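You operate a simulated robot arm through the tools that you are given. There is no shell and no other tool. Be economical: measure what you need, move in short steps, check, and stop when the job is done.

The job below is to be done with a simulated two-armed robot. You get a single attempt, and the scene is never put back.

Task
Pick up the filter cartridge with the smallest size on its label from the top of mould 63 with one hand, pass it to the other hand and put it on the top of mould 33. Set down upright: filter cartridge.

It is judged by the outcome, as a careful person would: the job done as asked, and still so three seconds after it is handed in. It fails if anything else is knocked over, pushed out of place, dropped, spilled or broken.

Robot
Two 7-joint arms with two-finger parallel grippers on one trunk, on a base that drives. Base frame: it is fixed to the floor where the robot stands at the start and does not move with it; the origin is under the middle of the robot, x ahead of it, y to its left, z up. Readings come in m, degrees, newtons and seconds.
The left shoulder is at the start at [0.07, 0.133, 1.101], the right one opposite. With the tool pointing down near the work surface each hand reaches from about 0.1 to 0.64 m from the robot's upright axis, wherever it stands, measured 20 degrees to its own side. Places, roughly: top of mould 33 [0.5, 0.3, 0.6]. Payload 1.57 kg a hand.
The tool frame of a hand sits at the grasp point between the pads (the TCP): z along the fingers, y along the line on which they close. The tips reach 0.03 m beyond it. The gripper opens to 0.08 m. The fingers are 0.017 m wide and 0.012 m thick; the gripper's body (0.04 by 0.082 m) begins 0.08 m behind the TCP.
Orientation is that of the tool frame in the base frame, as a unit quaternion [x, y, z, w]. With the fingers straight down and closing along the base's y, the tool's x points along the base's -x, its y along +y and its z along -z.

Tools
- The arms move only by the tool move_arm. It takes "left_motion", "right_motion" or both (then of equal length, played together; a hand with none holds still); each is a list of rows, each an object (a shift or turn left out is 0, a gripper value left out holds the last) with "xyz": the shift along the base's x, y, z in units of 100 mm (1.0 is 100 mm), a list of three; "turn": the turn, a rotation vector about the base's x, y, z in units of 45 degrees (1.0 is 45 degrees), a list of three. In form: [{"xyz": [x, y, z], "turn": [ax, ay, az]}, ...]. A call has 1 to 12 rows; each row is the pose to reach, as a shift and turn from the pose commanded when the call began. "left_claw" and "right_claw" are, for a hand that has rows, the opening, from 0 (shut) to 1 (fully open), set as the call begins (left out, the last holds). A call with a number of a shift or a turn outside -1 to 1 is refused whole. A row lasts 0.2 s, in which the tool goes at most 0.05 m and 8.6 degrees; a call with a longer step from one row to the next is refused whole, and so is a gripper value outside its range. A pose out of reach is approached as far as the arm can. The call stops where the force on the tool passes 40 N (or 10 N more than at its start, if that is more) or the arm is blocked; 0.2 s more then pass. The fingers move at their own pace (about 0.153 m/s each) and stop on an object; they squeeze with about 38 N. The grip force told is the motor's: it shows also when the fingers shut on nothing. Time passes only in rows, and 0.2 s behind the last, so rows that repeat a pose let the fingers close. The reply holds the time, the measured pose of the TCP, the force on the tool along the base axes, the opening and the grip force, in the units named above and with some noise, with the torque about the TCP (base axes, N m) and any sound that the robot's microphone picked up, and new pictures: "pictures" is both (left out), scene, wrist or none (wrist: the cameras of the hands that moved).
- Cameras (640 x 400 px; columns grow to the right, rows downward): "scene" is now at [0.1165, -0.0175, 1.2981]; the picture's right is [-0.30, -0.96, 0.00], its down [-0.82, 0.25, -0.52] and it looks along [0.50, -0.15, -0.85] (base axes); focal length 286 px, centre (320, 200). "left" rides on the left gripper at [0.072, 0.007, -0.122] in its tool frame; the picture's right is [-0.09, 1.00, 0.00], its down [-0.84, -0.08, -0.54] and it looks along [-0.54, -0.05, 0.84] (tool axes); focal length 238 px, centre (320, 200). "right" rides on the right gripper at [0.072, -0.007, -0.122] in its tool frame; the picture's right is [0.09, 1.00, 0.00], its down [-0.84, 0.08, -0.54] and it looks along [-0.54, 0.05, 0.84] (tool axes); focal length 238 px, centre (320, 200). There is no depth. A picture from a camera that has moved, and an enlarged one, comes with that camera's place and axes in the base frame and with its lens.
- lift_body(by): slides the trunk up (or, below 0, down) by that many m; the arms and the scene camera ride with it, the base frame stays. It gives what a move gives, with no picture.
- base_move(legs): drives the robot by 1 to 6 legs, each [ahead, left, turn to the left] in m, m and degrees, along the robot's own axes; the way and the turn of a leg run together, so that a leg with both is an arc; at most 1.5 m and 180 degrees a leg. The arms and the cameras ride along, it lands a little off, and it stops where it bumps. It gives what a move gives, and a new picture of the scene camera.
- turn_head(pan, tilt): turns the head with the scene camera to pan (to the left, within 86 degrees either way) and tilt (down, from -29 to 69), counted from straight ahead of the robot. It gives what a move gives, and a new picture of the scene camera.
- close_up(camera, box): a new picture of the part [left, top, right, bottom] of that camera's present view, enlarged. It takes no simulated time.
- finish_job(): hands the job in; it is judged then, once.

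Go step by step. Nothing tells you exact positions but the pictures and the camera data: compare them with the known pose of the tool, close in by small moves and look again before you grip or let go. The budget is 120 turns and 260 pictures, counting those below and the enlarged ones. Unless the task says otherwise, let go and move clear before handing in, and close with one line.

The tools are called after ">>>" as name(argument=value, ...) on one line, values as JSON. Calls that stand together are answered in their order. move_arm: Moves the arms, as the interface text tells. Its arguments: {"type":"object","properties":{"left_motion":{"type":"array","items":{"type":"object","properties":{"xyz":{"type":"array","items":{"type":"number"}},"turn":{"type":"array","items":{"type":"number"}}}}},"left_claw":{"type":"number"},"right_motion":{"type":"array","items":{"type":"object","properties":{"xyz":{"type":"array","items":{"type":"number"}},"turn":{"type":"array","items":{"type":"number"}}}}},"right_claw":{"type":"number"},"pictures":{"type":"string","enum":["both","scene","wrist","none"]}},"required":[]} The other tools are called the same way: lift_body (by) slides the trunk up or down; base_move (legs) drives the base; turn_head (pan, tilt) turns the head that bears the scene camera; close_up (camera, box) takes an enlarged picture of a part of a camera's view; finish_job () hands the job in.

At the start:

```text
time_s: 0.0
left_eef_pos: [0.4403, 0.0972, 0.9769]
left_tool_rot: [-0.001, 1.0, 0.0, 0.0]
left_wrist_force: [0.2, 0.0, -0.6]
left_wrist_torque: [0.0, 0.01, 0.0]
left_gripper_width: 0.0801
left_grasp_force: 0.0
right_eef_pos: [0.3834, -0.2539, 0.9797]
right_tool_rot: [0.0, 1.0, 0.0, 0.0]
right_wrist_force: [0.7, 0.6, 0.1]
right_wrist_torque: [0.04, 0.0, 0.0]
right_gripper_width: 0.08
right_grasp_force: 0.0
trunk travel left (down, up): [-0.675, 0.265]
robot x, y, heading: [-0.0022, -0.002, 0.0]
head pan, tilt: [-17.2, 58.6]
```

scene: 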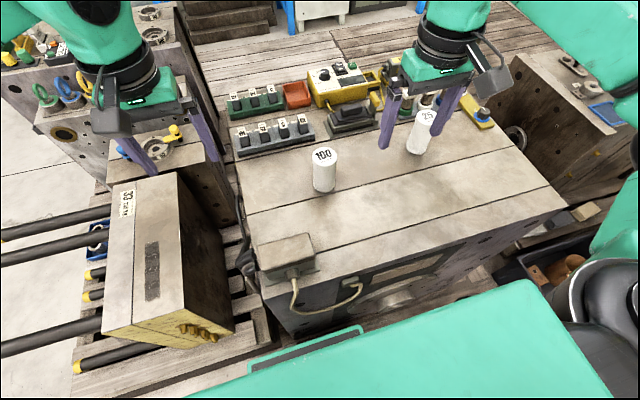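
right: 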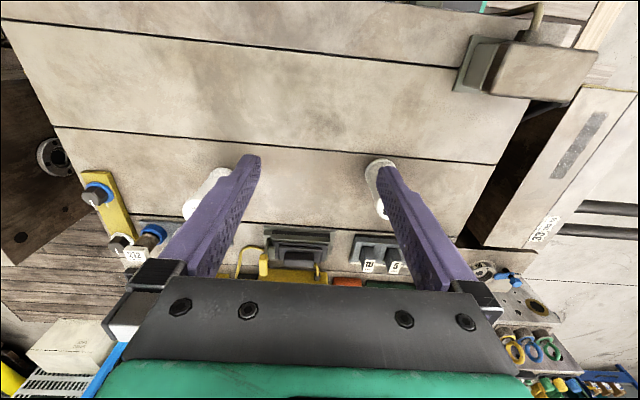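
left: 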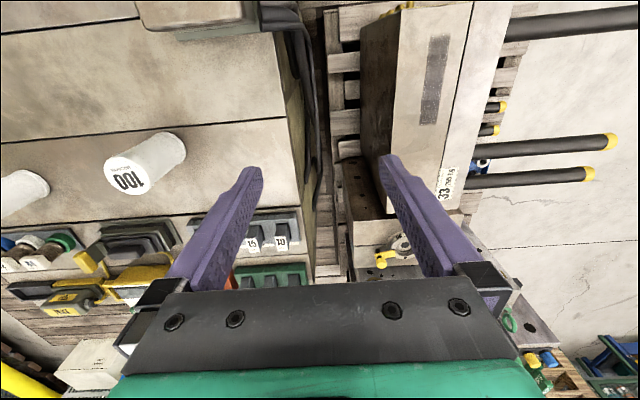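

I see two white cartridges, labelled 100 and perhaps 25, on the big mould, and mould 33 to the left. I'll enlarge the views to read the labels.

>>> close_up(camera="scene", box=[300, 80, 500, 205])

>>> close_up(camera="scene", box=[60, 160, 260, 385])

>>> close_up(camera="left", box=[0, 110, 200, 235])

```text
3.20 times, centred on (400, 142) of scene
camera zoom: at [0.1165, -0.0175, 1.2981], right [-0.3, -0.96, 0.0], down [-0.82, 0.25, -0.52], along [0.5, -0.15, -0.85], focal length 916 px, centre (64, 384)
```

zoom: 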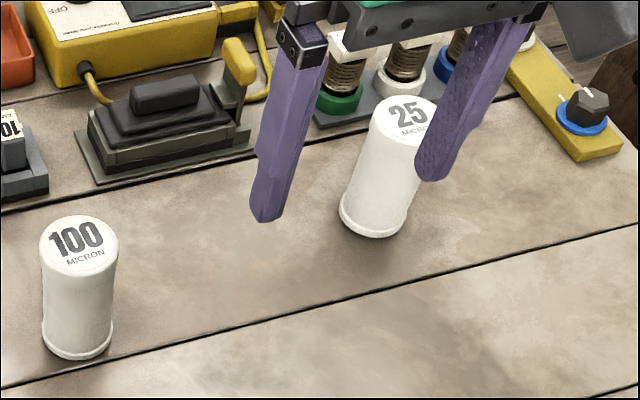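

```text
1.78 times, centred on (160, 272) of scene
camera zoom: at [0.1165, -0.0175, 1.2981], right [-0.3, -0.96, 0.0], down [-0.82, 0.25, -0.52], along [0.5, -0.15, -0.85], focal length 509 px, centre (604, 71)
```

zoom: 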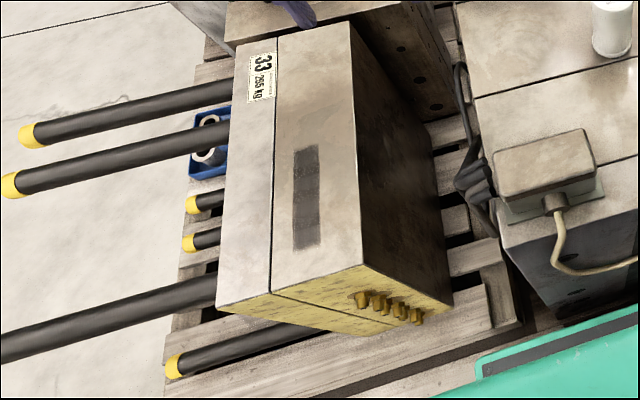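

```text
3.20 times, centred on (100, 172) of left
camera zoom: at [0.3671, 0.1037, 1.0986], right [0.09, 1.0, 0.0], down [0.84, -0.08, 0.54], along [0.54, -0.05, -0.84], focal length 763 px, centre (1024, 288)
```

zoom: 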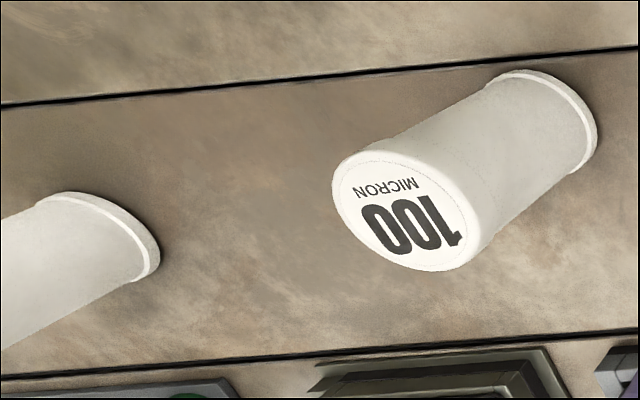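

The cartridge marked 25 stands near (0.51, -0.39), on a surface at z≈0.74. I'll pull the right hand back for an unobstructed view, to rule out a hidden third cartridge and confirm this is mould 63.

>>> move_arm(right_motion=[{"xyz": [-0.3, -0.2, 0]}, {"xyz": [-0.6, -0.4, 0]}, {"xyz": [-0.9, -0.6, 0]}], pictures="both")

>>> turn_head(pan=-35, tilt=45)

```text
time_s: 0.8
left_eef_pos: [0.4378, 0.0972, 0.9769]
left_tool_rot: [-0.002, 1.0, 0.0, 0.002]
left_wrist_force: [-0.2, 0.3, 0.0]
left_wrist_torque: [-0.01, -0.02, -0.02]
left_gripper_width: 0.0802
left_grasp_force: 0.1
right_eef_pos: [0.2924, -0.3167, 0.9799]
right_tool_rot: [-0.001, 1.0, 0.0, 0.0]
right_wrist_force: [0.4, -0.1, 0.4]
right_wrist_torque: [0.03, -0.01, 0.01]
right_gripper_width: 0.0802
right_grasp_force: 0.1
trunk travel left (down, up): [-0.675, 0.265]
robot x, y, heading: [0.0028, -0.0002, -0.1]
head pan, tilt: [-17.2, 58.6]
camera scene: at [0.1142, -0.0174, 1.2983], right [-0.3, -0.96, 0.0], down [-0.81, 0.25, -0.52], along [0.5, -0.15, -0.85], focal length 286 px, centre (320, 200)
camera right: at [0.2212, -0.3233, 1.1008], right [-0.09, 1.0, 0.0], down [0.84, 0.08, 0.54], along [0.54, 0.05, -0.84], focal length 238 px, centre (320, 200)
```

scene: 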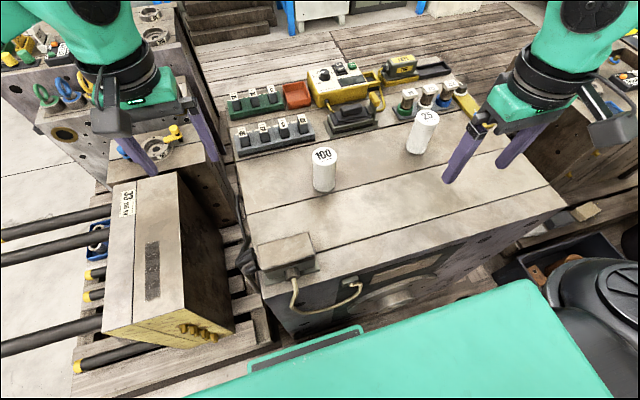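
right: 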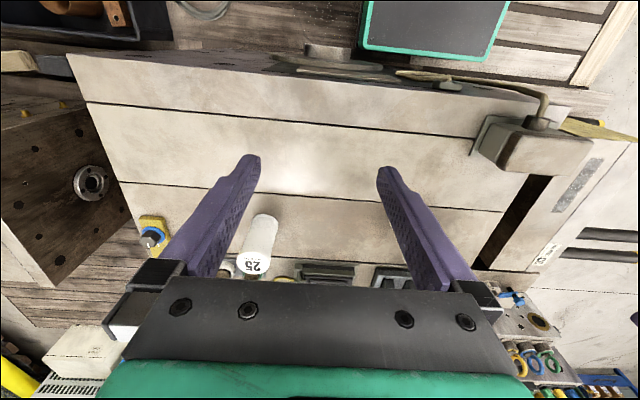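

```text
time_s: 1.6
left_eef_pos: [0.4399, 0.0961, 0.9774]
left_tool_rot: [-0.001, 1.0, 0.0, 0.0]
left_wrist_force: [0.2, -0.2, -0.1]
left_wrist_torque: [-0.01, 0.0, -0.02]
left_gripper_width: 0.08
left_grasp_force: 0.1
right_eef_pos: [0.2955, -0.3172, 0.9795]
right_tool_rot: [0.0, 1.0, 0.0, 0.0]
right_wrist_force: [0.1, -1.0, 0.6]
right_wrist_torque: [-0.01, -0.02, -0.01]
right_gripper_width: 0.0798
right_grasp_force: 0.0
trunk travel left (down, up): [-0.675, 0.265]
robot x, y, heading: [-0.0008, 0.0023, -0.0]
head pan, tilt: [-35.0, 45.0]
camera scene: at [0.1183, -0.0439, 1.3159], right [-0.57, -0.82, 0.0], down [-0.58, 0.41, -0.71], along [0.58, -0.41, -0.71], focal length 286 px, centre (320, 200)
```

scene: 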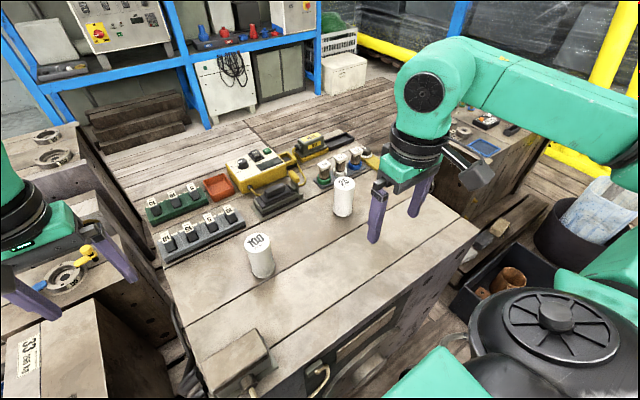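

Only two cartridges are there, 25 and 100, so 25 is the target. I'll enlarge the view to measure its place and height.

>>> close_up(camera="scene", box=[290, 140, 390, 230])

>>> close_up(camera="right", box=[200, 180, 330, 290])

```text
4.44 times, centred on (340, 185) of scene
camera zoom: at [0.1183, -0.0439, 1.3159], right [-0.57, -0.82, 0.0], down [-0.58, 0.41, -0.71], along [0.58, -0.41, -0.71], focal length 1272 px, centre (231, 267)
```

zoom: 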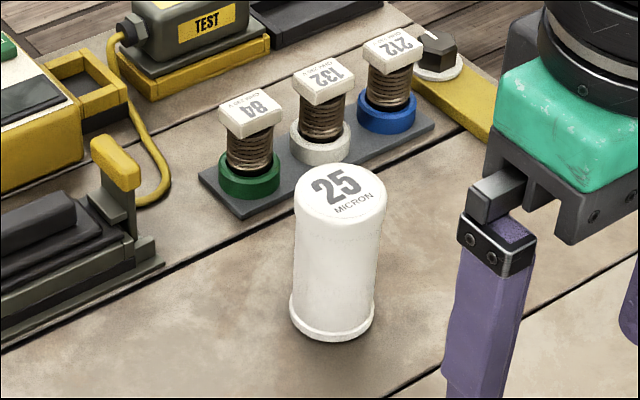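

```text
3.64 times, centred on (265, 235) of right
camera zoom: at [0.2238, -0.3232, 1.1002], right [-0.09, 1.0, 0.0], down [0.84, 0.08, 0.54], along [0.54, 0.05, -0.84], focal length 867 px, centre (520, 73)
```

zoom: 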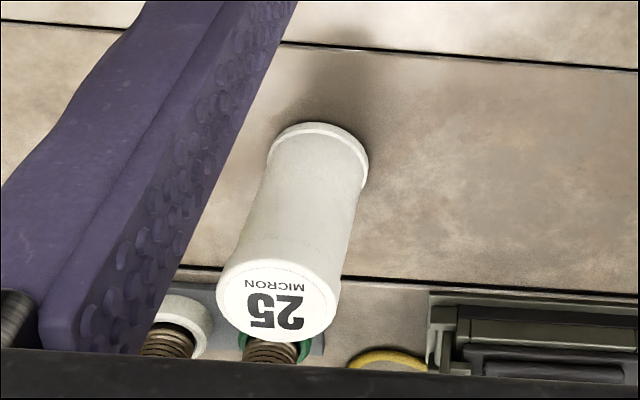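

The 25 cartridge is at about (0.520, -0.402), roughly 0.098 tall and 0.05 wide. I'll tilt the right hand 45° forward to grip it low, which leaves the top free for the left hand, and go to a pre-grasp pose first.

>>> move_arm(right_motion=[{"xyz": [0.2, -0.12, -0.1], "turn": [0, -0.15, 0]}, {"xyz": [0.4, -0.25, -0.2], "turn": [0, -0.3, 0]}, {"xyz": [0.6, -0.37, -0.35], "turn": [0, -0.45, 0]}, {"xyz": [0.8, -0.5, -0.5], "turn": [0, -0.6, 0]}, {"xyz": [1.0, -0.62, -0.7], "turn": [0, -0.75, 0]}, {"xyz": [1.0, -0.75, -0.9], "turn": [0, -0.9, 0]}, {"xyz": [1.0, -0.87, -1.0], "turn": [0, -1.0, 0]}], right_claw=1)

```text
time_s: 3.2
left_eef_pos: [0.4393, 0.0964, 0.9771]
left_tool_rot: [-0.001, 1.0, -0.001, 0.0]
left_wrist_force: [0.3, 0.2, -0.9]
left_wrist_torque: [0.01, 0.02, 0.02]
left_gripper_width: 0.08
left_grasp_force: 0.0
right_eef_pos: [0.4019, -0.3839, 0.8747]
right_tool_rot: [0.0, 0.924, 0.001, 0.383]
right_wrist_force: [0.4, -0.3, -0.2]
right_wrist_torque: [0.02, 0.0, -0.01]
right_gripper_width: 0.08
right_grasp_force: 0.1
right hand out of reach, approached as far as the arm can: row 6, 7
trunk travel left (down, up): [-0.675, 0.265]
robot x, y, heading: [-0.0009, -0.0023, 0.0]
head pan, tilt: [-35.0, 45.0]
camera scene: at [0.1186, -0.0439, 1.3159], right [-0.57, -0.82, 0.0], down [-0.58, 0.41, -0.71], along [0.58, -0.41, -0.71], focal length 286 px, centre (320, 200)
camera right: at [0.2643, -0.3897, 0.9084], right [-0.07, 1.0, -0.06], down [0.21, 0.08, 0.98], along [0.98, 0.05, -0.21], focal length 238 px, centre (320, 200)
```

scene: 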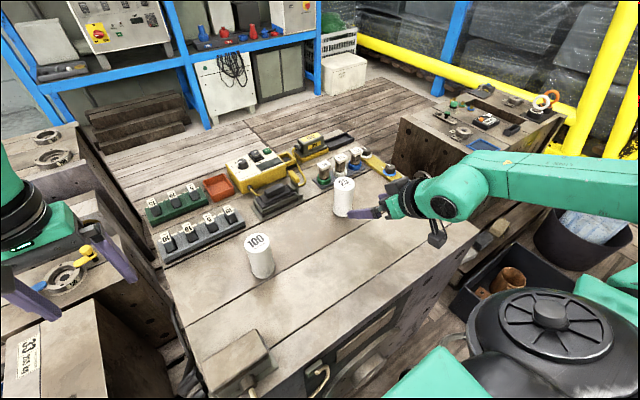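
right: 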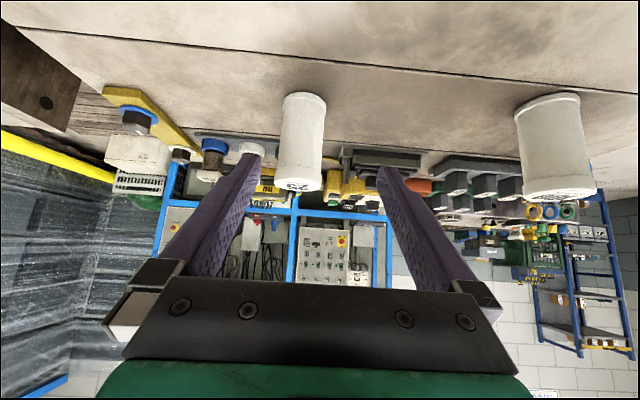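

The arm hit a limit just short of the pre-grasp pose. The elbow is out to the right, so I'll yaw the hand to point forward-left, which suits the arm better.

>>> move_arm(right_motion=[{"turn": [0, 0, 0.17]}, {"turn": [0, 0, 0.34]}, {"turn": [0, 0, 0.51]}, {"turn": [0, 0, 0.68]}, {"turn": [0, 0, 0.84]}, {"turn": [0, 0, 1.0]}])

```text
time_s: 4.6
left_eef_pos: [0.4387, 0.0966, 0.9766]
left_tool_rot: [-0.001, 1.0, 0.0, 0.0]
left_wrist_force: [0.3, -0.1, 0.1]
left_wrist_torque: [0.01, -0.06, 0.02]
left_gripper_width: 0.0802
left_grasp_force: 0.0
right_eef_pos: [0.4053, -0.3653, 0.8687]
right_tool_rot: [-0.031, 0.923, 0.013, 0.383]
right_wrist_force: [0.4, -0.6, -0.3]
right_wrist_torque: [0.01, 0.01, -0.03]
right_gripper_width: 0.0799
right_grasp_force: 0.0
right hand out of reach, approached as far as the arm can: row 1, 2, 3, 4, 5, 6
trunk travel left (down, up): [-0.675, 0.265]
robot x, y, heading: [0.0019, -0.0021, -0.2]
head pan, tilt: [-35.0, 45.0]
camera scene: at [0.1179, -0.044, 1.316], right [-0.57, -0.82, 0.0], down [-0.58, 0.41, -0.71], along [0.58, -0.41, -0.71], focal length 286 px, centre (320, 200)
camera right: at [0.2704, -0.3815, 0.9033], right [-0.13, 0.99, -0.06], down [0.2, 0.09, 0.97], along [0.97, 0.12, -0.21], focal length 238 px, centre (320, 200)
```

scene: 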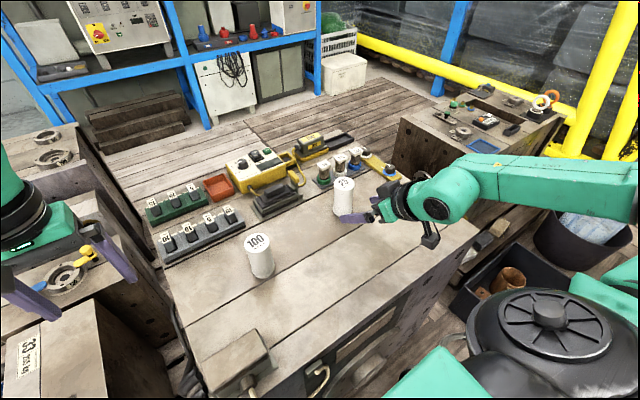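
right: 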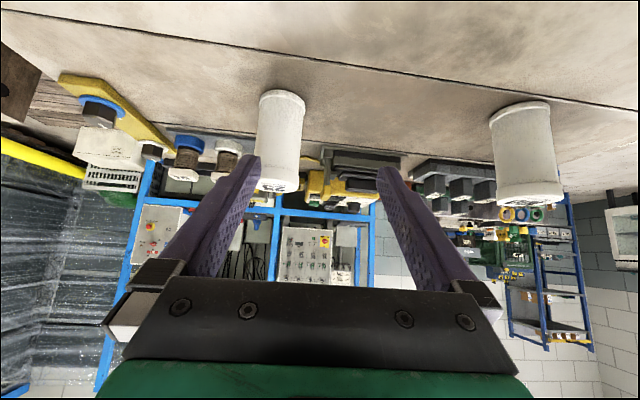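

The arm is stuck at a joint limit. I'll back off up and toward the robot, untilt, then yaw and re-tilt from a more comfortable posture.

>>> move_arm(right_motion=[{"xyz": [-0.3, 0, 0.3]}, {"xyz": [-0.6, 0, 0.6]}, {"xyz": [-0.9, 0.1, 0.9]}], pictures="none")

```text
time_s: 5.4
left_eef_pos: [0.4384, 0.0995, 0.9768]
left_tool_rot: [-0.001, 1.0, -0.001, 0.001]
left_wrist_force: [-0.4, 0.9, 0.9]
left_wrist_torque: [-0.08, -0.01, -0.01]
left_gripper_width: 0.0801
left_grasp_force: 0.1
right_eef_pos: [0.3548, -0.3113, 0.9638]
right_tool_rot: [-0.031, 0.923, 0.012, 0.384]
right_wrist_force: [0.2, 0.2, 0.5]
right_wrist_torque: [-0.01, 0.02, -0.03]
right_gripper_width: 0.08
right_grasp_force: 0.1
right hand out of reach, approached as far as the arm can: row 1, 2, 3
trunk travel left (down, up): [-0.675, 0.265]
robot x, y, heading: [0.0019, 0.0003, -0.1]
head pan, tilt: [-35.0, 45.0]
```

I'll undo the yaw to find where the commanded pose sits.

>>> move_arm(right_motion=[{"turn": [0, 0, -0.17]}, {"turn": [0, 0, -0.34]}, {"turn": [0, 0, -0.51]}, {"turn": [0, 0, -0.68]}, {"turn": [0, 0, -0.84]}, {"turn": [0, 0, -1.0]}], pictures="scene")

```text
time_s: 6.8
left_eef_pos: [0.4386, 0.0963, 0.9759]
left_tool_rot: [-0.001, 1.0, 0.0, 0.0]
left_wrist_force: [0.2, 0.2, -0.6]
left_wrist_torque: [0.02, 0.0, 0.03]
left_gripper_width: 0.08
left_grasp_force: 0.1
right_eef_pos: [0.3568, -0.3155, 0.9596]
right_tool_rot: [0.325, 0.864, -0.135, 0.359]
right_wrist_force: [0.3, -1.0, -0.9]
right_wrist_torque: [-0.01, 0.0, 0.02]
right_gripper_width: 0.0801
right_grasp_force: 0.1
right hand out of reach, approached as far as the arm can: row 2, 3, 4, 5
trunk travel left (down, up): [-0.675, 0.265]
robot x, y, heading: [-0.0008, 0.0046, 0.0]
head pan, tilt: [-35.0, 45.0]
camera scene: at [0.1188, -0.0447, 1.3158], right [-0.57, -0.82, 0.0], down [-0.58, 0.41, -0.71], along [0.58, -0.41, -0.71], focal length 286 px, centre (320, 200)
```

scene: 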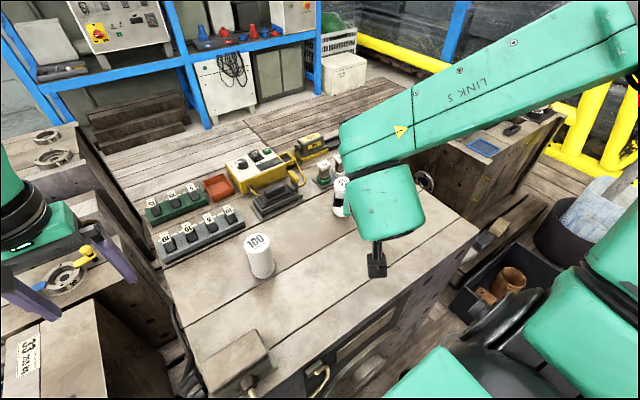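

Yaw to the right is reachable and yaw to the left was not, at least in this arm posture. I'll return to tool-down and test the yaw range from there.

>>> move_arm(right_motion=[{"xyz": [-0.05, 0, 0.05], "turn": [0.045, 0.12, 0.108]}, {"xyz": [-0.1, 0, 0.1], "turn": [0.089, 0.239, 0.216]}, {"xyz": [-0.15, 0, 0.15], "turn": [0.134, 0.359, 0.323]}, {"xyz": [-0.2, 0, 0.2], "turn": [0.179, 0.479, 0.431]}, {"xyz": [-0.25, 0, 0.2], "turn": [0.223, 0.598, 0.539]}, {"xyz": [-0.3, 0, 0.2], "turn": [0.268, 0.718, 0.647]}, {"xyz": [-0.3, 0, 0.2], "turn": [0.312, 0.837, 0.754]}, {"xyz": [-0.3, 0, 0.2], "turn": [0.357, 0.957, 0.862]}], pictures="none")

>>> move_arm(right_motion=[{"turn": [0, 0, 0.17]}, {"turn": [0, 0, 0.34]}, {"turn": [0, 0, 0.51]}, {"turn": [0, 0, 0.68]}, {"turn": [0, 0, 0.84]}, {"turn": [0, 0, 1.0]}], pictures="scene")

```text
time_s: 8.6
left_eef_pos: [0.4399, 0.0963, 0.976]
left_tool_rot: [0.0, 1.0, 0.0, 0.0]
left_wrist_force: [0.3, 1.4, -0.2]
left_wrist_torque: [-0.01, 0.02, 0.01]
left_gripper_width: 0.0801
left_grasp_force: 0.0
right_eef_pos: [0.3284, -0.3127, 0.9788]
right_tool_rot: [0.001, 1.0, -0.001, -0.002]
right_wrist_force: [0.4, 0.6, 0.2]
right_wrist_torque: [-0.03, 0.0, -0.02]
right_gripper_width: 0.0802
right_grasp_force: 0.1
trunk travel left (down, up): [-0.675, 0.265]
robot x, y, heading: [0.0009, -0.0015, -0.1]
head pan, tilt: [-35.0, 45.0]
```

```text
time_s: 10.0
left_eef_pos: [0.442, 0.0982, 0.9756]
left_tool_rot: [-0.001, 1.0, 0.0, -0.001]
left_wrist_force: [-0.2, -0.7, 0.2]
left_wrist_torque: [0.02, 0.02, -0.01]
left_gripper_width: 0.0798
left_grasp_force: 0.1
right_eef_pos: [0.3269, -0.2044, 0.9765]
right_tool_rot: [-0.361, 0.932, -0.005, -0.002]
right_wrist_force: [-0.2, 0.7, -0.1]
right_wrist_torque: [0.0, 0.01, 0.03]
right_gripper_width: 0.0801
right_grasp_force: 0.0
right hand out of reach, approached as far as the arm can: row 3, 4, 5, 6
trunk travel left (down, up): [-0.675, 0.265]
robot x, y, heading: [-0.0025, 0.0018, -0.0]
head pan, tilt: [-35.0, 45.0]
camera scene: at [0.1204, -0.0421, 1.3158], right [-0.57, -0.82, 0.0], down [-0.58, 0.4, -0.71], along [0.58, -0.41, -0.71], focal length 286 px, centre (320, 200)
```

scene: 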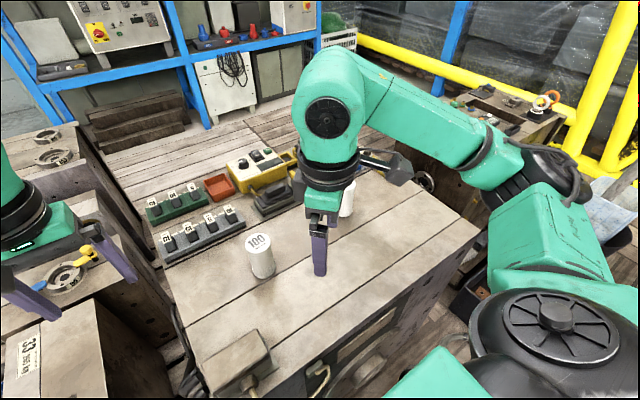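

Tool-down yaw reached +42° at y≈-0.2. I'll move the left hand aside and see what tilt and yaw the right hand manages near the middle, where the handover would be.

>>> move_arm(left_motion=[{"xyz": [0, 0.4, 0]}, {"xyz": [0, 0.8, 0]}, {"xyz": [0, 1.0, 0]}, {"xyz": [0, 1.0, 0]}, {"xyz": [0, 1.0, 0]}, {"xyz": [0, 1.0, 0]}], right_motion=[{"xyz": [0.15, 0.2, 0]}, {"xyz": [0.3, 0.4, 0]}, {"xyz": [0.45, 0.6, 0]}, {"xyz": [0.6, 0.8, 0]}, {"xyz": [0.75, 1.0, 0]}, {"xyz": [0.75, 1.0, 0]}], pictures="none")

>>> move_arm(right_motion=[{"turn": [0.12, -0.13, 0]}, {"turn": [0.24, -0.26, 0]}, {"turn": [0.36, -0.39, 0]}, {"turn": [0.48, -0.52, 0]}, {"turn": [0.6, -0.65, 0]}, {"turn": [0.72, -0.78, 0]}, {"turn": [0.74, -0.82, 0]}], pictures="scene")

```text
time_s: 11.4
left_eef_pos: [0.439, 0.1963, 0.9768]
left_tool_rot: [-0.001, 1.0, 0.0, 0.0]
left_wrist_force: [-0.7, -0.1, -0.2]
left_wrist_torque: [-0.01, 0.03, -0.02]
left_gripper_width: 0.08
left_grasp_force: 0.0
right_eef_pos: [0.4003, -0.109, 0.9775]
right_tool_rot: [-0.38, 0.925, 0.0, 0.0]
right_wrist_force: [0.4, 0.3, 0.1]
right_wrist_torque: [-0.01, -0.04, 0.01]
right_gripper_width: 0.08
right_grasp_force: 0.1
trunk travel left (down, up): [-0.675, 0.265]
robot x, y, heading: [0.0014, -0.0037, -0.2]
head pan, tilt: [-35.0, 45.0]
```

```text
time_s: 13.0
left_eef_pos: [0.4385, 0.1963, 0.9758]
left_tool_rot: [-0.001, 1.0, 0.0, 0.0]
left_wrist_force: [-0.4, -0.5, 0.1]
left_wrist_torque: [0.0, -0.02, -0.02]
left_gripper_width: 0.0798
left_grasp_force: 0.1
right_eef_pos: [0.3978, -0.096, 0.9726]
right_tool_rot: [-0.385, 0.85, 0.111, 0.342]
right_wrist_force: [1.2, -0.1, 0.5]
right_wrist_torque: [0.01, 0.01, 0.01]
right_gripper_width: 0.08
right_grasp_force: 0.0
right hand out of reach, approached as far as the arm can: row 6, 7
trunk travel left (down, up): [-0.675, 0.265]
robot x, y, heading: [0.0008, 0.0006, -0.0]
head pan, tilt: [-35.0, 45.0]
camera scene: at [0.1175, -0.0445, 1.316], right [-0.57, -0.82, 0.0], down [-0.58, 0.41, -0.71], along [0.58, -0.41, -0.71], focal length 286 px, centre (320, 200)
```

scene: 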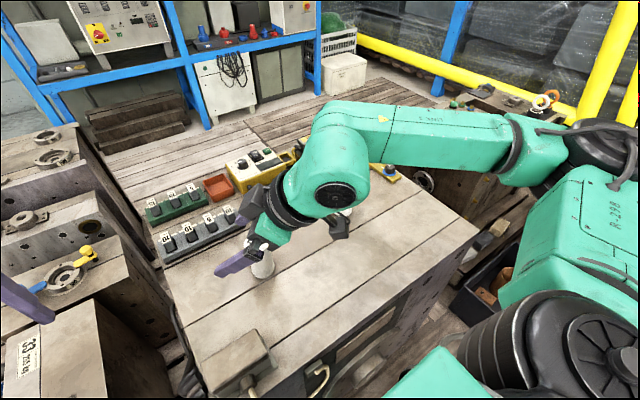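

With the yaw near 45° the tilt stops at about 42°. Lowering the trunk should free the wrist, so I'll raise both hands first and then lower the trunk.

>>> move_arm(left_motion=[{"xyz": [0, 0, 0.4]}, {"xyz": [0, 0, 0.8]}, {"xyz": [0, 0, 1.0]}], right_motion=[{"xyz": [0, -0.1, 0.4]}, {"xyz": [0, -0.2, 0.8]}, {"xyz": [0, -0.3, 1.0]}], pictures="none")

>>> lift_body(by=-0.2)

>>> turn_head(pan=-25, tilt=40)

```text
time_s: 13.8
left_eef_pos: [0.4392, 0.1972, 1.0759]
left_tool_rot: [-0.001, 1.0, 0.001, 0.0]
left_wrist_force: [0.0, 0.4, 0.1]
left_wrist_torque: [0.01, -0.05, 0.01]
left_gripper_width: 0.0798
left_grasp_force: 0.1
right_eef_pos: [0.3925, -0.0991, 1.0214]
right_tool_rot: [-0.383, 0.852, 0.108, 0.341]
right_wrist_force: [-0.2, 0.1, 0.0]
right_wrist_torque: [0.01, 0.0, 0.03]
right_gripper_width: 0.0802
right_grasp_force: 0.0
right hand out of reach, approached as far as the arm can: row 1, 2, 3
trunk travel left (down, up): [-0.675, 0.265]
robot x, y, heading: [0.0038, -0.0037, -0.0]
head pan, tilt: [-35.0, 45.0]
```

```text
time_s: 16.0
left_eef_pos: [0.4389, 0.1985, 0.8756]
left_tool_rot: [-0.001, 1.0, 0.002, 0.0]
left_wrist_force: [0.7, -0.8, 0.0]
left_wrist_torque: [0.01, 0.01, -0.01]
left_gripper_width: 0.0803
left_grasp_force: 0.2
right_eef_pos: [0.3918, -0.0979, 0.8218]
right_tool_rot: [-0.384, 0.851, 0.109, 0.34]
right_wrist_force: [0.3, -0.3, 0.9]
right_wrist_torque: [0.0, -0.04, 0.03]
right_gripper_width: 0.08
right_grasp_force: 0.0
trunk travel left (down, up): [-0.475, 0.465]
robot x, y, heading: [-0.0021, 0.002, 0.1]
head pan, tilt: [-35.0, 45.0]
```

```text
time_s: 16.7
left_eef_pos: [0.4392, 0.1974, 0.8746]
left_tool_rot: [-0.001, 1.0, 0.0, -0.001]
left_wrist_force: [-0.2, -0.1, 0.3]
left_wrist_torque: [-0.03, 0.01, -0.02]
left_gripper_width: 0.0801
left_grasp_force: 0.0
right_eef_pos: [0.3916, -0.0974, 0.8232]
right_tool_rot: [-0.384, 0.851, 0.109, 0.341]
right_wrist_force: [-0.4, 1.3, 0.2]
right_wrist_torque: [0.0, 0.0, 0.0]
right_gripper_width: 0.0801
right_grasp_force: 0.2
trunk travel left (down, up): [-0.475, 0.465]
robot x, y, heading: [-0.0001, -0.0, -0.2]
head pan, tilt: [-25.0, 40.0]
camera scene: at [0.1283, -0.0333, 1.1232], right [-0.42, -0.91, 0.0], down [-0.58, 0.27, -0.77], along [0.69, -0.32, -0.64], focal length 286 px, centre (320, 200)
```

scene: 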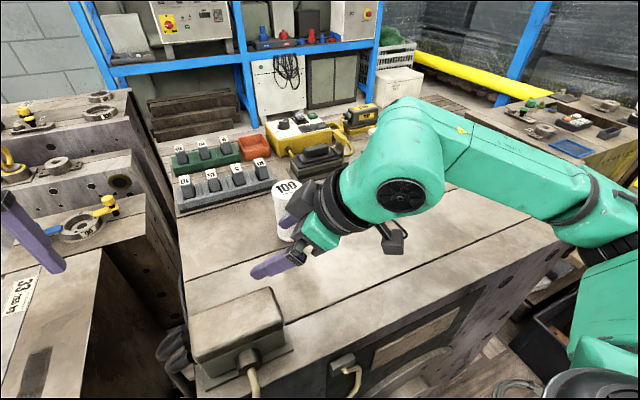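

The right fingers are now close to the 100 cartridge, so I'll lift straight up and back.

>>> move_arm(right_motion=[{"xyz": [-0.1, 0, 0.4]}, {"xyz": [-0.2, 0, 0.8]}, {"xyz": [-0.2, 0, 1.0]}], pictures="scene")

```text
time_s: 17.5
left_eef_pos: [0.4401, 0.1973, 0.8751]
left_tool_rot: [-0.002, 1.0, 0.0, 0.0]
left_wrist_force: [0.4, -0.1, 0.9]
left_wrist_torque: [-0.01, -0.03, -0.01]
left_gripper_width: 0.08
left_grasp_force: 0.0
right_eef_pos: [0.3723, -0.0965, 0.9206]
right_tool_rot: [-0.384, 0.852, 0.109, 0.34]
right_wrist_force: [0.0, 0.1, -0.5]
right_wrist_torque: [0.01, 0.05, -0.03]
right_gripper_width: 0.0798
right_grasp_force: 0.1
trunk travel left (down, up): [-0.475, 0.465]
robot x, y, heading: [0.0021, 0.0001, 0.3]
head pan, tilt: [-25.0, 40.0]
camera scene: at [0.1284, -0.033, 1.1232], right [-0.42, -0.91, 0.0], down [-0.58, 0.27, -0.77], along [0.69, -0.32, -0.64], focal length 286 px, centre (320, 200)
```

scene: 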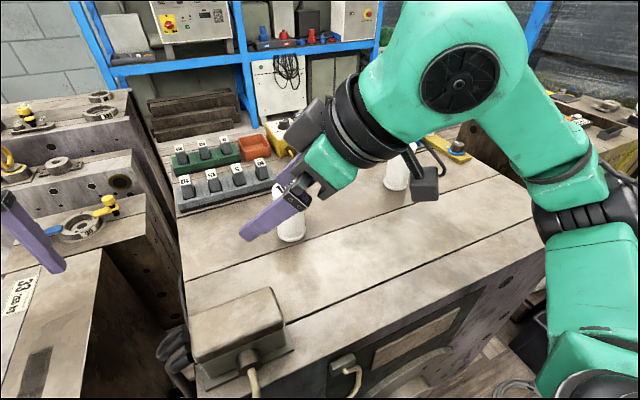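

Now I'll try more tilt here.

>>> move_arm(right_motion=[{"turn": [0.12, -0.12, 0]}, {"turn": [0.24, -0.24, 0]}, {"turn": [0.3, -0.3, 0]}], pictures="none")

```text
time_s: 18.3
left_eef_pos: [0.4393, 0.197, 0.8741]
left_tool_rot: [-0.001, 1.0, 0.0, 0.0]
left_wrist_force: [-0.6, 0.0, -0.2]
left_wrist_torque: [-0.03, 0.01, 0.0]
left_gripper_width: 0.0798
left_grasp_force: 0.1
right_eef_pos: [0.3732, -0.0981, 0.9221]
right_tool_rot: [-0.351, 0.787, 0.162, 0.481]
right_wrist_force: [0.1, -0.2, -0.2]
right_wrist_torque: [0.05, -0.02, 0.01]
right_gripper_width: 0.0801
right_grasp_force: 0.0
trunk travel left (down, up): [-0.475, 0.465]
robot x, y, heading: [-0.0001, -0.0025, -0.2]
head pan, tilt: [-25.0, 40.0]
```

With the trunk lower the hand reaches 61° of tilt. I'll set about 50° and move toward the pre-grasp on the near-right side of the cartridge.

>>> move_arm(right_motion=[{"xyz": [0, -0.35, 0], "turn": [-0.08, 0.09, 0]}, {"xyz": [0, -0.7, 0], "turn": [-0.166, 0.18, 0]}, {"xyz": [0, -1.0, 0], "turn": [-0.166, 0.18, 0]}], pictures="none")

>>> move_arm(right_motion=[{"xyz": [0, -0.4, 0]}, {"xyz": [0, -0.8, 0]}, {"xyz": [0, -1.0, 0]}], pictures="none")

>>> move_arm(right_motion=[{"xyz": [0, -0.4, 0]}, {"xyz": [0, -0.8, 0]}, {"xyz": [0, -1.0, 0]}], pictures="both")

```text
time_s: 19.1
left_eef_pos: [0.4385, 0.1979, 0.8739]
left_tool_rot: [-0.001, 1.0, 0.0, -0.001]
left_wrist_force: [0.1, 0.8, -1.2]
left_wrist_torque: [-0.01, 0.0, 0.02]
left_gripper_width: 0.0801
left_grasp_force: 0.0
right_eef_pos: [0.3189, -0.1693, 0.9395]
right_tool_rot: [-0.369, 0.83, 0.135, 0.397]
right_wrist_force: [0.8, 0.3, -0.4]
right_wrist_torque: [0.01, 0.0, 0.01]
right_gripper_width: 0.08
right_grasp_force: 0.0
right hand out of reach, approached as far as the arm can: row 1, 2, 3
trunk travel left (down, up): [-0.475, 0.465]
robot x, y, heading: [0.0016, 0.003, 0.0]
head pan, tilt: [-25.0, 40.0]
```

```text
time_s: 19.9
left_eef_pos: [0.4388, 0.1985, 0.8751]
left_tool_rot: [-0.002, 1.0, 0.0, 0.0]
left_wrist_force: [-1.4, 0.5, 0.2]
left_wrist_torque: [-0.05, 0.01, -0.06]
left_gripper_width: 0.0799
left_grasp_force: 0.0
right_eef_pos: [0.2865, -0.1976, 0.9595]
right_tool_rot: [-0.369, 0.829, 0.134, 0.399]
right_wrist_force: [-0.3, -0.6, 0.9]
right_wrist_torque: [0.01, 0.01, 0.0]
right_gripper_width: 0.0799
right_grasp_force: 0.2
right hand out of reach, approached as far as the arm can: row 1, 2, 3
trunk travel left (down, up): [-0.475, 0.465]
robot x, y, heading: [-0.0015, -0.0012, -0.0]
head pan, tilt: [-25.0, 40.0]
```

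```text
time_s: 20.7
left_eef_pos: [0.4383, 0.1981, 0.8749]
left_tool_rot: [-0.001, 1.0, 0.0, 0.0]
left_wrist_force: [0.4, 0.3, 0.1]
left_wrist_torque: [0.01, 0.02, 0.0]
left_gripper_width: 0.0803
left_grasp_force: 0.0
right_eef_pos: [0.2627, -0.2148, 0.978]
right_tool_rot: [-0.369, 0.828, 0.134, 0.4]
right_wrist_force: [-0.1, -0.3, -0.3]
right_wrist_torque: [0.01, -0.04, -0.01]
right_gripper_width: 0.08
right_grasp_force: 0.0
right hand out of reach, approached as far as the arm can: row 1, 2, 3
trunk travel left (down, up): [-0.475, 0.465]
robot x, y, heading: [0.0006, -0.0019, 0.2]
head pan, tilt: [-25.0, 40.0]
camera scene: at [0.1279, -0.0333, 1.1233], right [-0.42, -0.91, 0.0], down [-0.58, 0.27, -0.77], along [0.69, -0.32, -0.64], focal length 286 px, centre (320, 200)
camera right: at [0.1701, -0.3176, 1.0022], right [-0.75, 0.64, -0.14], down [-0.02, 0.19, 0.98], along [0.66, 0.74, -0.13], focal length 238 px, centre (320, 200)
```

scene: 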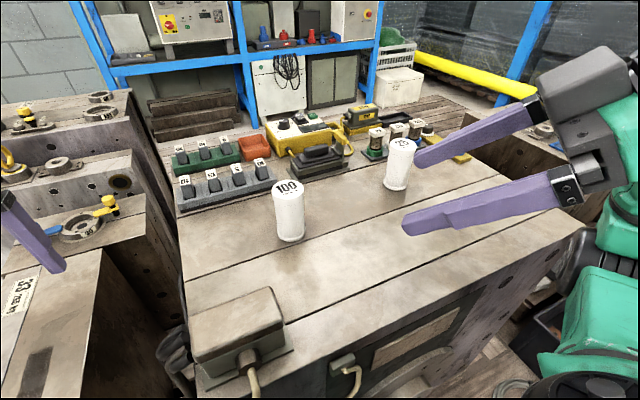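
right: 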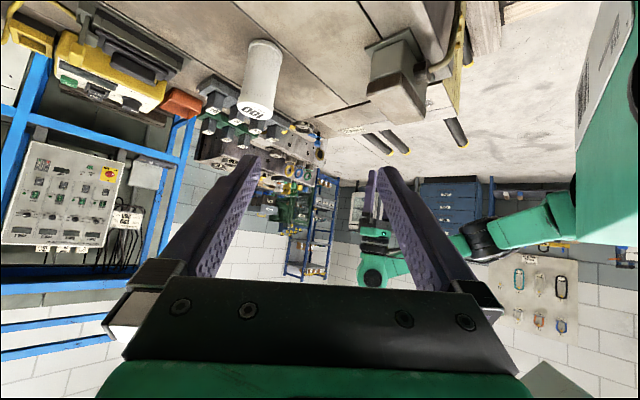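

The possible yaw shrinks toward the right, so I'll pick with yaw near 0 and yaw during transit. I'll rotate back to straight ahead and move right.

>>> move_arm(right_motion=[{"xyz": [0, -0.15, 0], "turn": [0, 0, -0.17]}, {"xyz": [0, -0.3, 0], "turn": [0, 0, -0.34]}, {"xyz": [0, -0.5, 0], "turn": [0, 0, -0.51]}, {"xyz": [0.1, -0.7, 0], "turn": [0, 0, -0.68]}, {"xyz": [0.2, -0.9, 0], "turn": [0, 0, -0.84]}, {"xyz": [0.3, -1.0, 0], "turn": [0, 0, -0.97]}], pictures="none")

>>> move_arm(right_motion=[{"xyz": [0.25, -0.25, -0.1]}, {"xyz": [0.5, -0.5, -0.2]}, {"xyz": [0.75, -0.75, -0.4]}, {"xyz": [0.95, -0.87, -0.6]}], pictures="both")

```text
time_s: 22.1
left_eef_pos: [0.4378, 0.1984, 0.8746]
left_tool_rot: [-0.001, 1.0, 0.0, 0.0]
left_wrist_force: [-0.1, -0.5, 0.8]
left_wrist_torque: [0.02, 0.01, 0.02]
left_gripper_width: 0.0801
left_grasp_force: 0.0
right_eef_pos: [0.2927, -0.3147, 0.9795]
right_tool_rot: [-0.034, 0.906, -0.024, 0.421]
right_wrist_force: [-0.6, -0.4, 0.7]
right_wrist_torque: [-0.02, -0.01, 0.0]
right_gripper_width: 0.08
right_grasp_force: 0.1
trunk travel left (down, up): [-0.475, 0.465]
robot x, y, heading: [0.0005, 0.0003, 0.2]
head pan, tilt: [-25.0, 40.0]
```

```text
time_s: 23.1
left_eef_pos: [0.4404, 0.1974, 0.8749]
left_tool_rot: [-0.001, 1.0, 0.0, -0.001]
left_wrist_force: [0.7, -0.5, -0.2]
left_wrist_torque: [0.01, 0.02, 0.02]
left_gripper_width: 0.0799
left_grasp_force: 0.0
right_eef_pos: [0.3559, -0.3578, 0.9558]
right_tool_rot: [-0.035, 0.906, -0.024, 0.421]
right_wrist_force: [0.1, -0.2, 0.7]
right_wrist_torque: [0.03, 0.01, 0.0]
right_gripper_width: 0.0799
right_grasp_force: 0.1
right hand out of reach, approached as far as the arm can: row 2, 3, 4
trunk travel left (down, up): [-0.475, 0.465]
robot x, y, heading: [-0.0007, 0.0031, -0.2]
head pan, tilt: [-25.0, 40.0]
camera scene: at [0.1283, -0.0333, 1.1232], right [-0.42, -0.91, 0.0], down [-0.58, 0.27, -0.77], along [0.69, -0.32, -0.64], focal length 286 px, centre (320, 200)
camera right: at [0.2168, -0.3686, 0.9791], right [-0.1, 0.98, -0.14], down [0.12, 0.15, 0.98], along [0.99, 0.08, -0.13], focal length 238 px, centre (320, 200)
```

scene: 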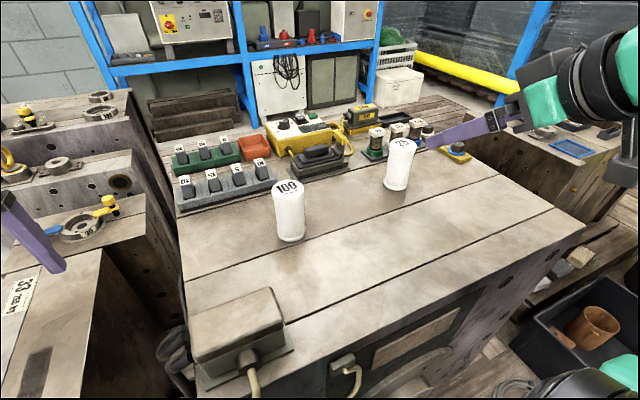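
right: 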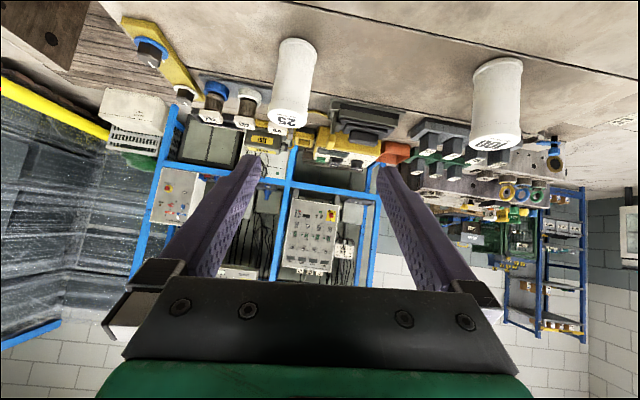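

The right side stays limited, so a base turn or shift would help. I'll look down to judge the clearance around the base.

>>> turn_head(pan=0, tilt=69)

>>> turn_head(pan=-75, tilt=60)

```text
time_s: 24.0
left_eef_pos: [0.4385, 0.1984, 0.8744]
left_tool_rot: [-0.001, 1.0, 0.0, 0.001]
left_wrist_force: [-1.0, 0.0, -0.3]
left_wrist_torque: [0.02, 0.0, 0.02]
left_gripper_width: 0.0802
left_grasp_force: 0.0
right_eef_pos: [0.3558, -0.3588, 0.9557]
right_tool_rot: [-0.036, 0.906, -0.023, 0.421]
right_wrist_force: [0.3, 0.3, 0.4]
right_wrist_torque: [0.0, -0.02, -0.02]
right_gripper_width: 0.08
right_grasp_force: 0.1
trunk travel left (down, up): [-0.475, 0.465]
robot x, y, heading: [-0.0019, -0.0027, -0.0]
head pan, tilt: [0.0, 68.8]
camera scene: at [0.1072, 0.0026, 1.0871], right [0.0, -1.0, 0.0], down [-0.93, 0.0, -0.36], along [0.36, 0.0, -0.93], focal length 286 px, centre (320, 200)
```

scene: 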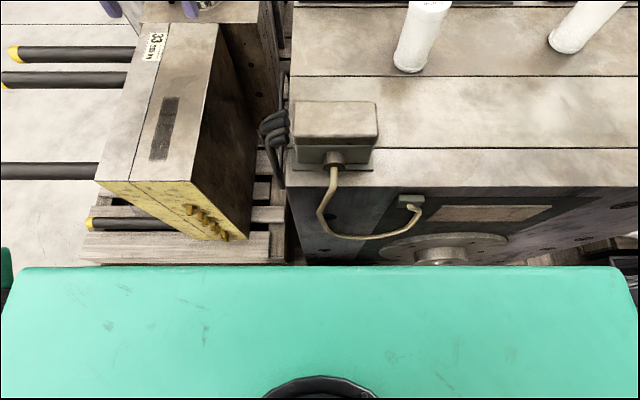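

```text
time_s: 25.5
left_eef_pos: [0.4387, 0.1987, 0.8748]
left_tool_rot: [-0.001, 1.0, -0.001, 0.0]
left_wrist_force: [-0.4, -0.3, -0.2]
left_wrist_torque: [0.03, 0.01, 0.02]
left_gripper_width: 0.0801
left_grasp_force: 0.1
right_eef_pos: [0.3548, -0.3588, 0.9557]
right_tool_rot: [-0.036, 0.906, -0.023, 0.421]
right_wrist_force: [0.7, -0.8, 0.0]
right_wrist_torque: [0.01, 0.02, 0.02]
right_gripper_width: 0.0802
right_grasp_force: 0.0
trunk travel left (down, up): [-0.475, 0.465]
robot x, y, heading: [0.0026, 0.0009, 0.0]
head pan, tilt: [-75.0, 60.0]
camera scene: at [0.0685, -0.0617, 1.0965], right [-0.97, -0.26, 0.0], down [-0.22, 0.84, -0.5], along [0.13, -0.48, -0.87], focal length 286 px, centre (320, 200)
```

scene: 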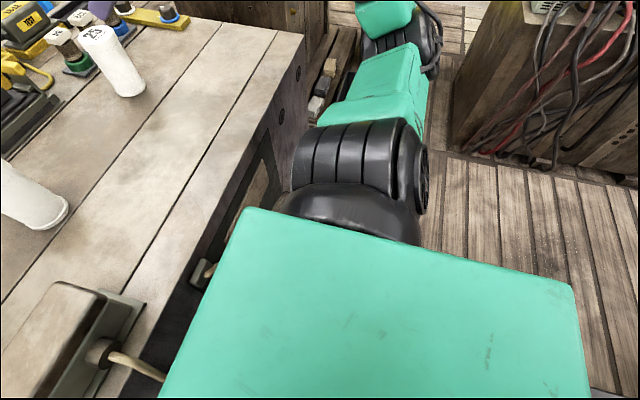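

The base is about 1.4 m wide and close to the pallet, so I'd rather not turn or shift it. Instead I'll pick with the hand pointing forward-right (yaw -40°), radially outward from the shoulder, which suits the arm there.

>>> move_arm(right_motion=[{"turn": [0.014, -0.005, -0.157]}, {"xyz": [0.0, 0, 0], "turn": [0.029, -0.01, -0.315]}, {"xyz": [0.1, 0, -0.1], "turn": [0.044, -0.016, -0.472]}, {"xyz": [0.3, 0, -0.2], "turn": [0.058, -0.021, -0.63]}, {"xyz": [0.5, 0.05, -0.4], "turn": [0.073, -0.026, -0.787]}, {"xyz": [0.7, 0.1, -0.6], "turn": [0.088, -0.032, -0.944]}], pictures="none")

>>> turn_head(pan=-25, tilt=40)

```text
time_s: 26.9
left_eef_pos: [0.4401, 0.1984, 0.8752]
left_tool_rot: [-0.001, 1.0, -0.001, 0.0]
left_wrist_force: [0.3, -0.5, 0.1]
left_wrist_torque: [-0.02, 0.02, 0.0]
left_gripper_width: 0.08
left_grasp_force: 0.1
right_eef_pos: [0.4258, -0.3483, 0.8927]
right_tool_rot: [0.31, 0.852, -0.145, 0.396]
right_wrist_force: [-0.8, 0.7, -0.5]
right_wrist_torque: [0.0, -0.03, -0.02]
right_gripper_width: 0.0801
right_grasp_force: 0.0
trunk travel left (down, up): [-0.475, 0.465]
robot x, y, heading: [-0.003, 0.0005, -0.2]
head pan, tilt: [-75.0, 60.0]
```

```text
time_s: 28.1
left_eef_pos: [0.4398, 0.1977, 0.8758]
left_tool_rot: [0.0, 1.0, 0.0, 0.0]
left_wrist_force: [-0.4, -0.3, 0.6]
left_wrist_torque: [0.01, 0.03, 0.02]
left_gripper_width: 0.08
left_grasp_force: 0.0
right_eef_pos: [0.4242, -0.3486, 0.8922]
right_tool_rot: [0.31, 0.853, -0.144, 0.395]
right_wrist_force: [-0.2, 0.5, -0.3]
right_wrist_torque: [0.03, -0.02, -0.01]
right_gripper_width: 0.0802
right_grasp_force: 0.0
trunk travel left (down, up): [-0.475, 0.465]
robot x, y, heading: [-0.0001, -0.0028, 0.1]
head pan, tilt: [-25.0, 40.0]
camera scene: at [0.1282, -0.0333, 1.1232], right [-0.42, -0.91, 0.0], down [-0.58, 0.27, -0.77], along [0.69, -0.32, -0.64], focal length 286 px, centre (320, 200)
```

scene: 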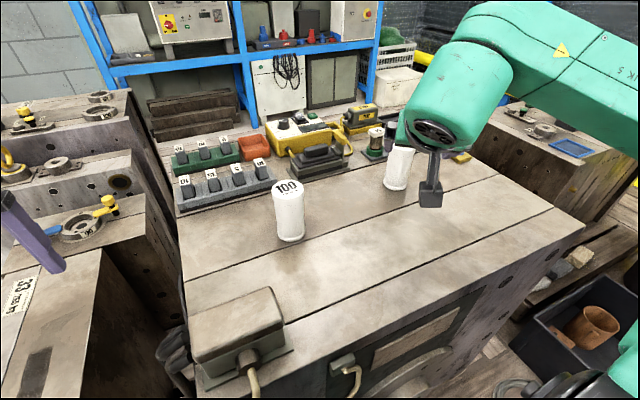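

Reachable, with the closing axis level. I'll go to the pre-grasp 80 mm back along the approach and look.

>>> move_arm(right_motion=[{"xyz": [0.14, -0.03, -0.22]}, {"xyz": [0.28, -0.06, -0.44]}, {"xyz": [0.425, -0.095, -0.645]}], pictures="both")

```text
time_s: 28.9
left_eef_pos: [0.4396, 0.1972, 0.8743]
left_tool_rot: [-0.001, 1.0, 0.0, 0.0]
left_wrist_force: [0.0, -0.3, 0.3]
left_wrist_torque: [0.0, 0.01, 0.0]
left_gripper_width: 0.0798
left_grasp_force: 0.0
right_eef_pos: [0.4695, -0.3598, 0.8272]
right_tool_rot: [0.31, 0.852, -0.144, 0.395]
right_wrist_force: [0.1, 0.3, -0.5]
right_wrist_torque: [-0.02, 0.0, -0.04]
right_gripper_width: 0.0801
right_grasp_force: 0.1
trunk travel left (down, up): [-0.475, 0.465]
robot x, y, heading: [0.0, -0.0011, -0.2]
head pan, tilt: [-25.0, 40.0]
camera scene: at [0.129, -0.033, 1.1231], right [-0.42, -0.91, 0.0], down [-0.58, 0.27, -0.77], along [0.69, -0.32, -0.64], focal length 286 px, centre (320, 200)
camera right: at [0.3588, -0.2723, 0.8482], right [0.59, 0.8, -0.07], down [0.15, -0.02, 0.99], along [0.79, -0.6, -0.13], focal length 238 px, centre (320, 200)
```

scene: 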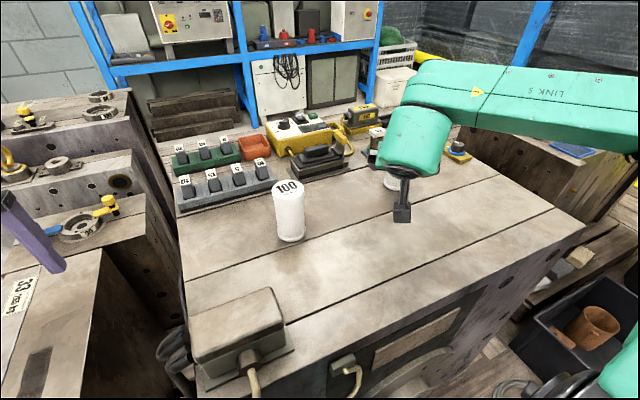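
right: 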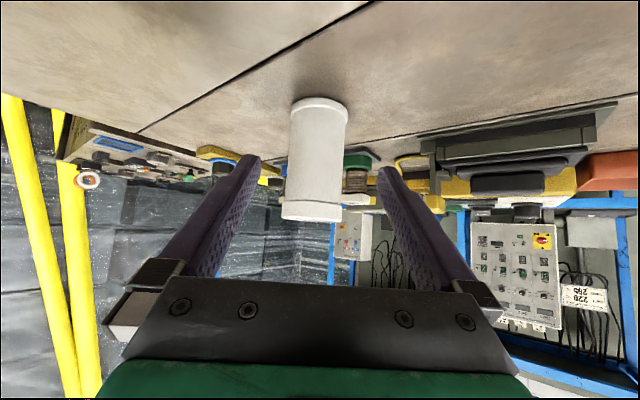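

The cartridge is centred between the fingers. Advancing along the tool axis.

>>> move_arm(right_motion=[{"xyz": [0.11, -0.09, -0.125]}, {"xyz": [0.22, -0.185, -0.25]}, {"xyz": [0.33, -0.28, -0.38]}, {"xyz": [0.445, -0.37, -0.5]}], pictures="both")

```text
time_s: 29.9
left_eef_pos: [0.4394, 0.1973, 0.8748]
left_tool_rot: [-0.002, 1.0, -0.001, 0.001]
left_wrist_force: [0.7, -0.1, 0.2]
left_wrist_torque: [-0.02, 0.03, -0.02]
left_gripper_width: 0.0802
left_grasp_force: 0.1
right_eef_pos: [0.5107, -0.3972, 0.7762]
right_tool_rot: [0.311, 0.852, -0.145, 0.396]
right_wrist_force: [-0.6, -0.5, -0.6]
right_wrist_torque: [-0.01, -0.06, -0.01]
right_gripper_width: 0.08
right_grasp_force: 0.0
trunk travel left (down, up): [-0.475, 0.465]
robot x, y, heading: [0.0001, -0.0017, -0.1]
head pan, tilt: [-25.0, 40.0]
camera scene: at [0.1289, -0.0334, 1.1231], right [-0.42, -0.91, 0.0], down [-0.58, 0.27, -0.77], along [0.69, -0.32, -0.64], focal length 286 px, centre (320, 200)
camera right: at [0.4013, -0.311, 0.7993], right [0.59, 0.8, -0.07], down [0.15, -0.02, 0.99], along [0.79, -0.6, -0.13], focal length 238 px, centre (320, 200)
```

scene: 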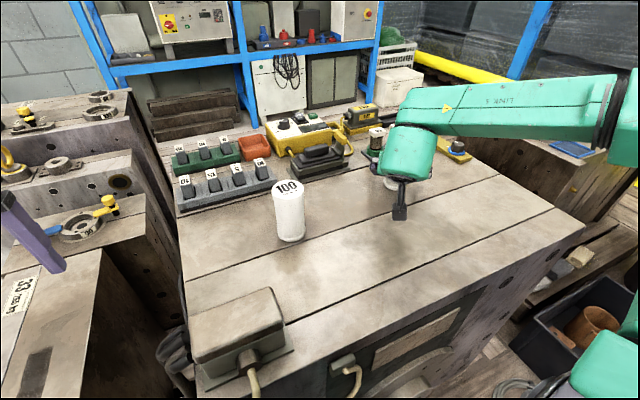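
right: 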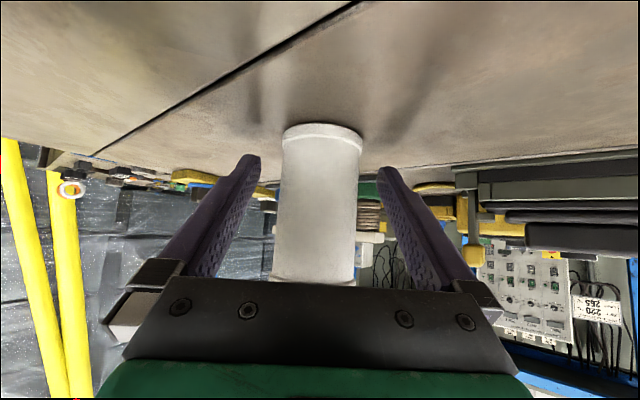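

Centred between the fingers. Closing.

>>> move_arm(right_motion=[{"xyz": [0, 0, 0]}, {"xyz": [0, 0, 0]}, {"xyz": [0, 0, 0]}], right_claw=0, pictures="wrist")

```text
time_s: 30.7
left_eef_pos: [0.4391, 0.1975, 0.8757]
left_tool_rot: [-0.001, 1.0, 0.0, 0.0]
left_wrist_force: [-0.4, -0.8, -0.4]
left_wrist_torque: [-0.03, 0.0, -0.03]
left_gripper_width: 0.0801
left_grasp_force: 0.1
right_eef_pos: [0.5112, -0.397, 0.7771]
right_tool_rot: [0.31, 0.853, -0.144, 0.395]
right_wrist_force: [-0.8, -0.6, -0.4]
right_wrist_torque: [-0.02, 0.02, 0.04]
right_gripper_width: 0.0508
right_grasp_force: 37.6
trunk travel left (down, up): [-0.475, 0.465]
robot x, y, heading: [-0.0005, 0.0044, 0.1]
head pan, tilt: [-25.0, 40.0]
camera right: at [0.4009, -0.3108, 0.7998], right [0.59, 0.8, -0.07], down [0.15, -0.02, 0.99], along [0.79, -0.6, -0.13], focal length 238 px, centre (320, 200)
```

right: 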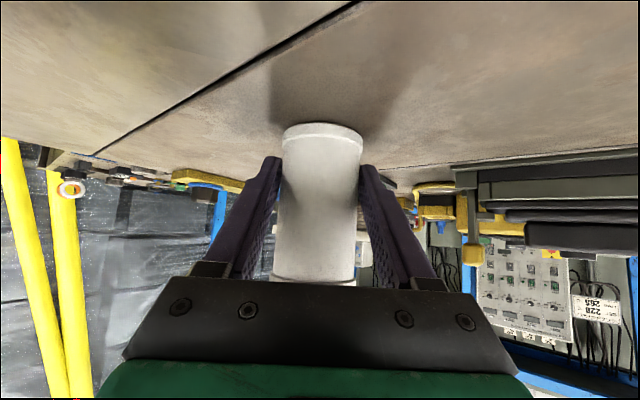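

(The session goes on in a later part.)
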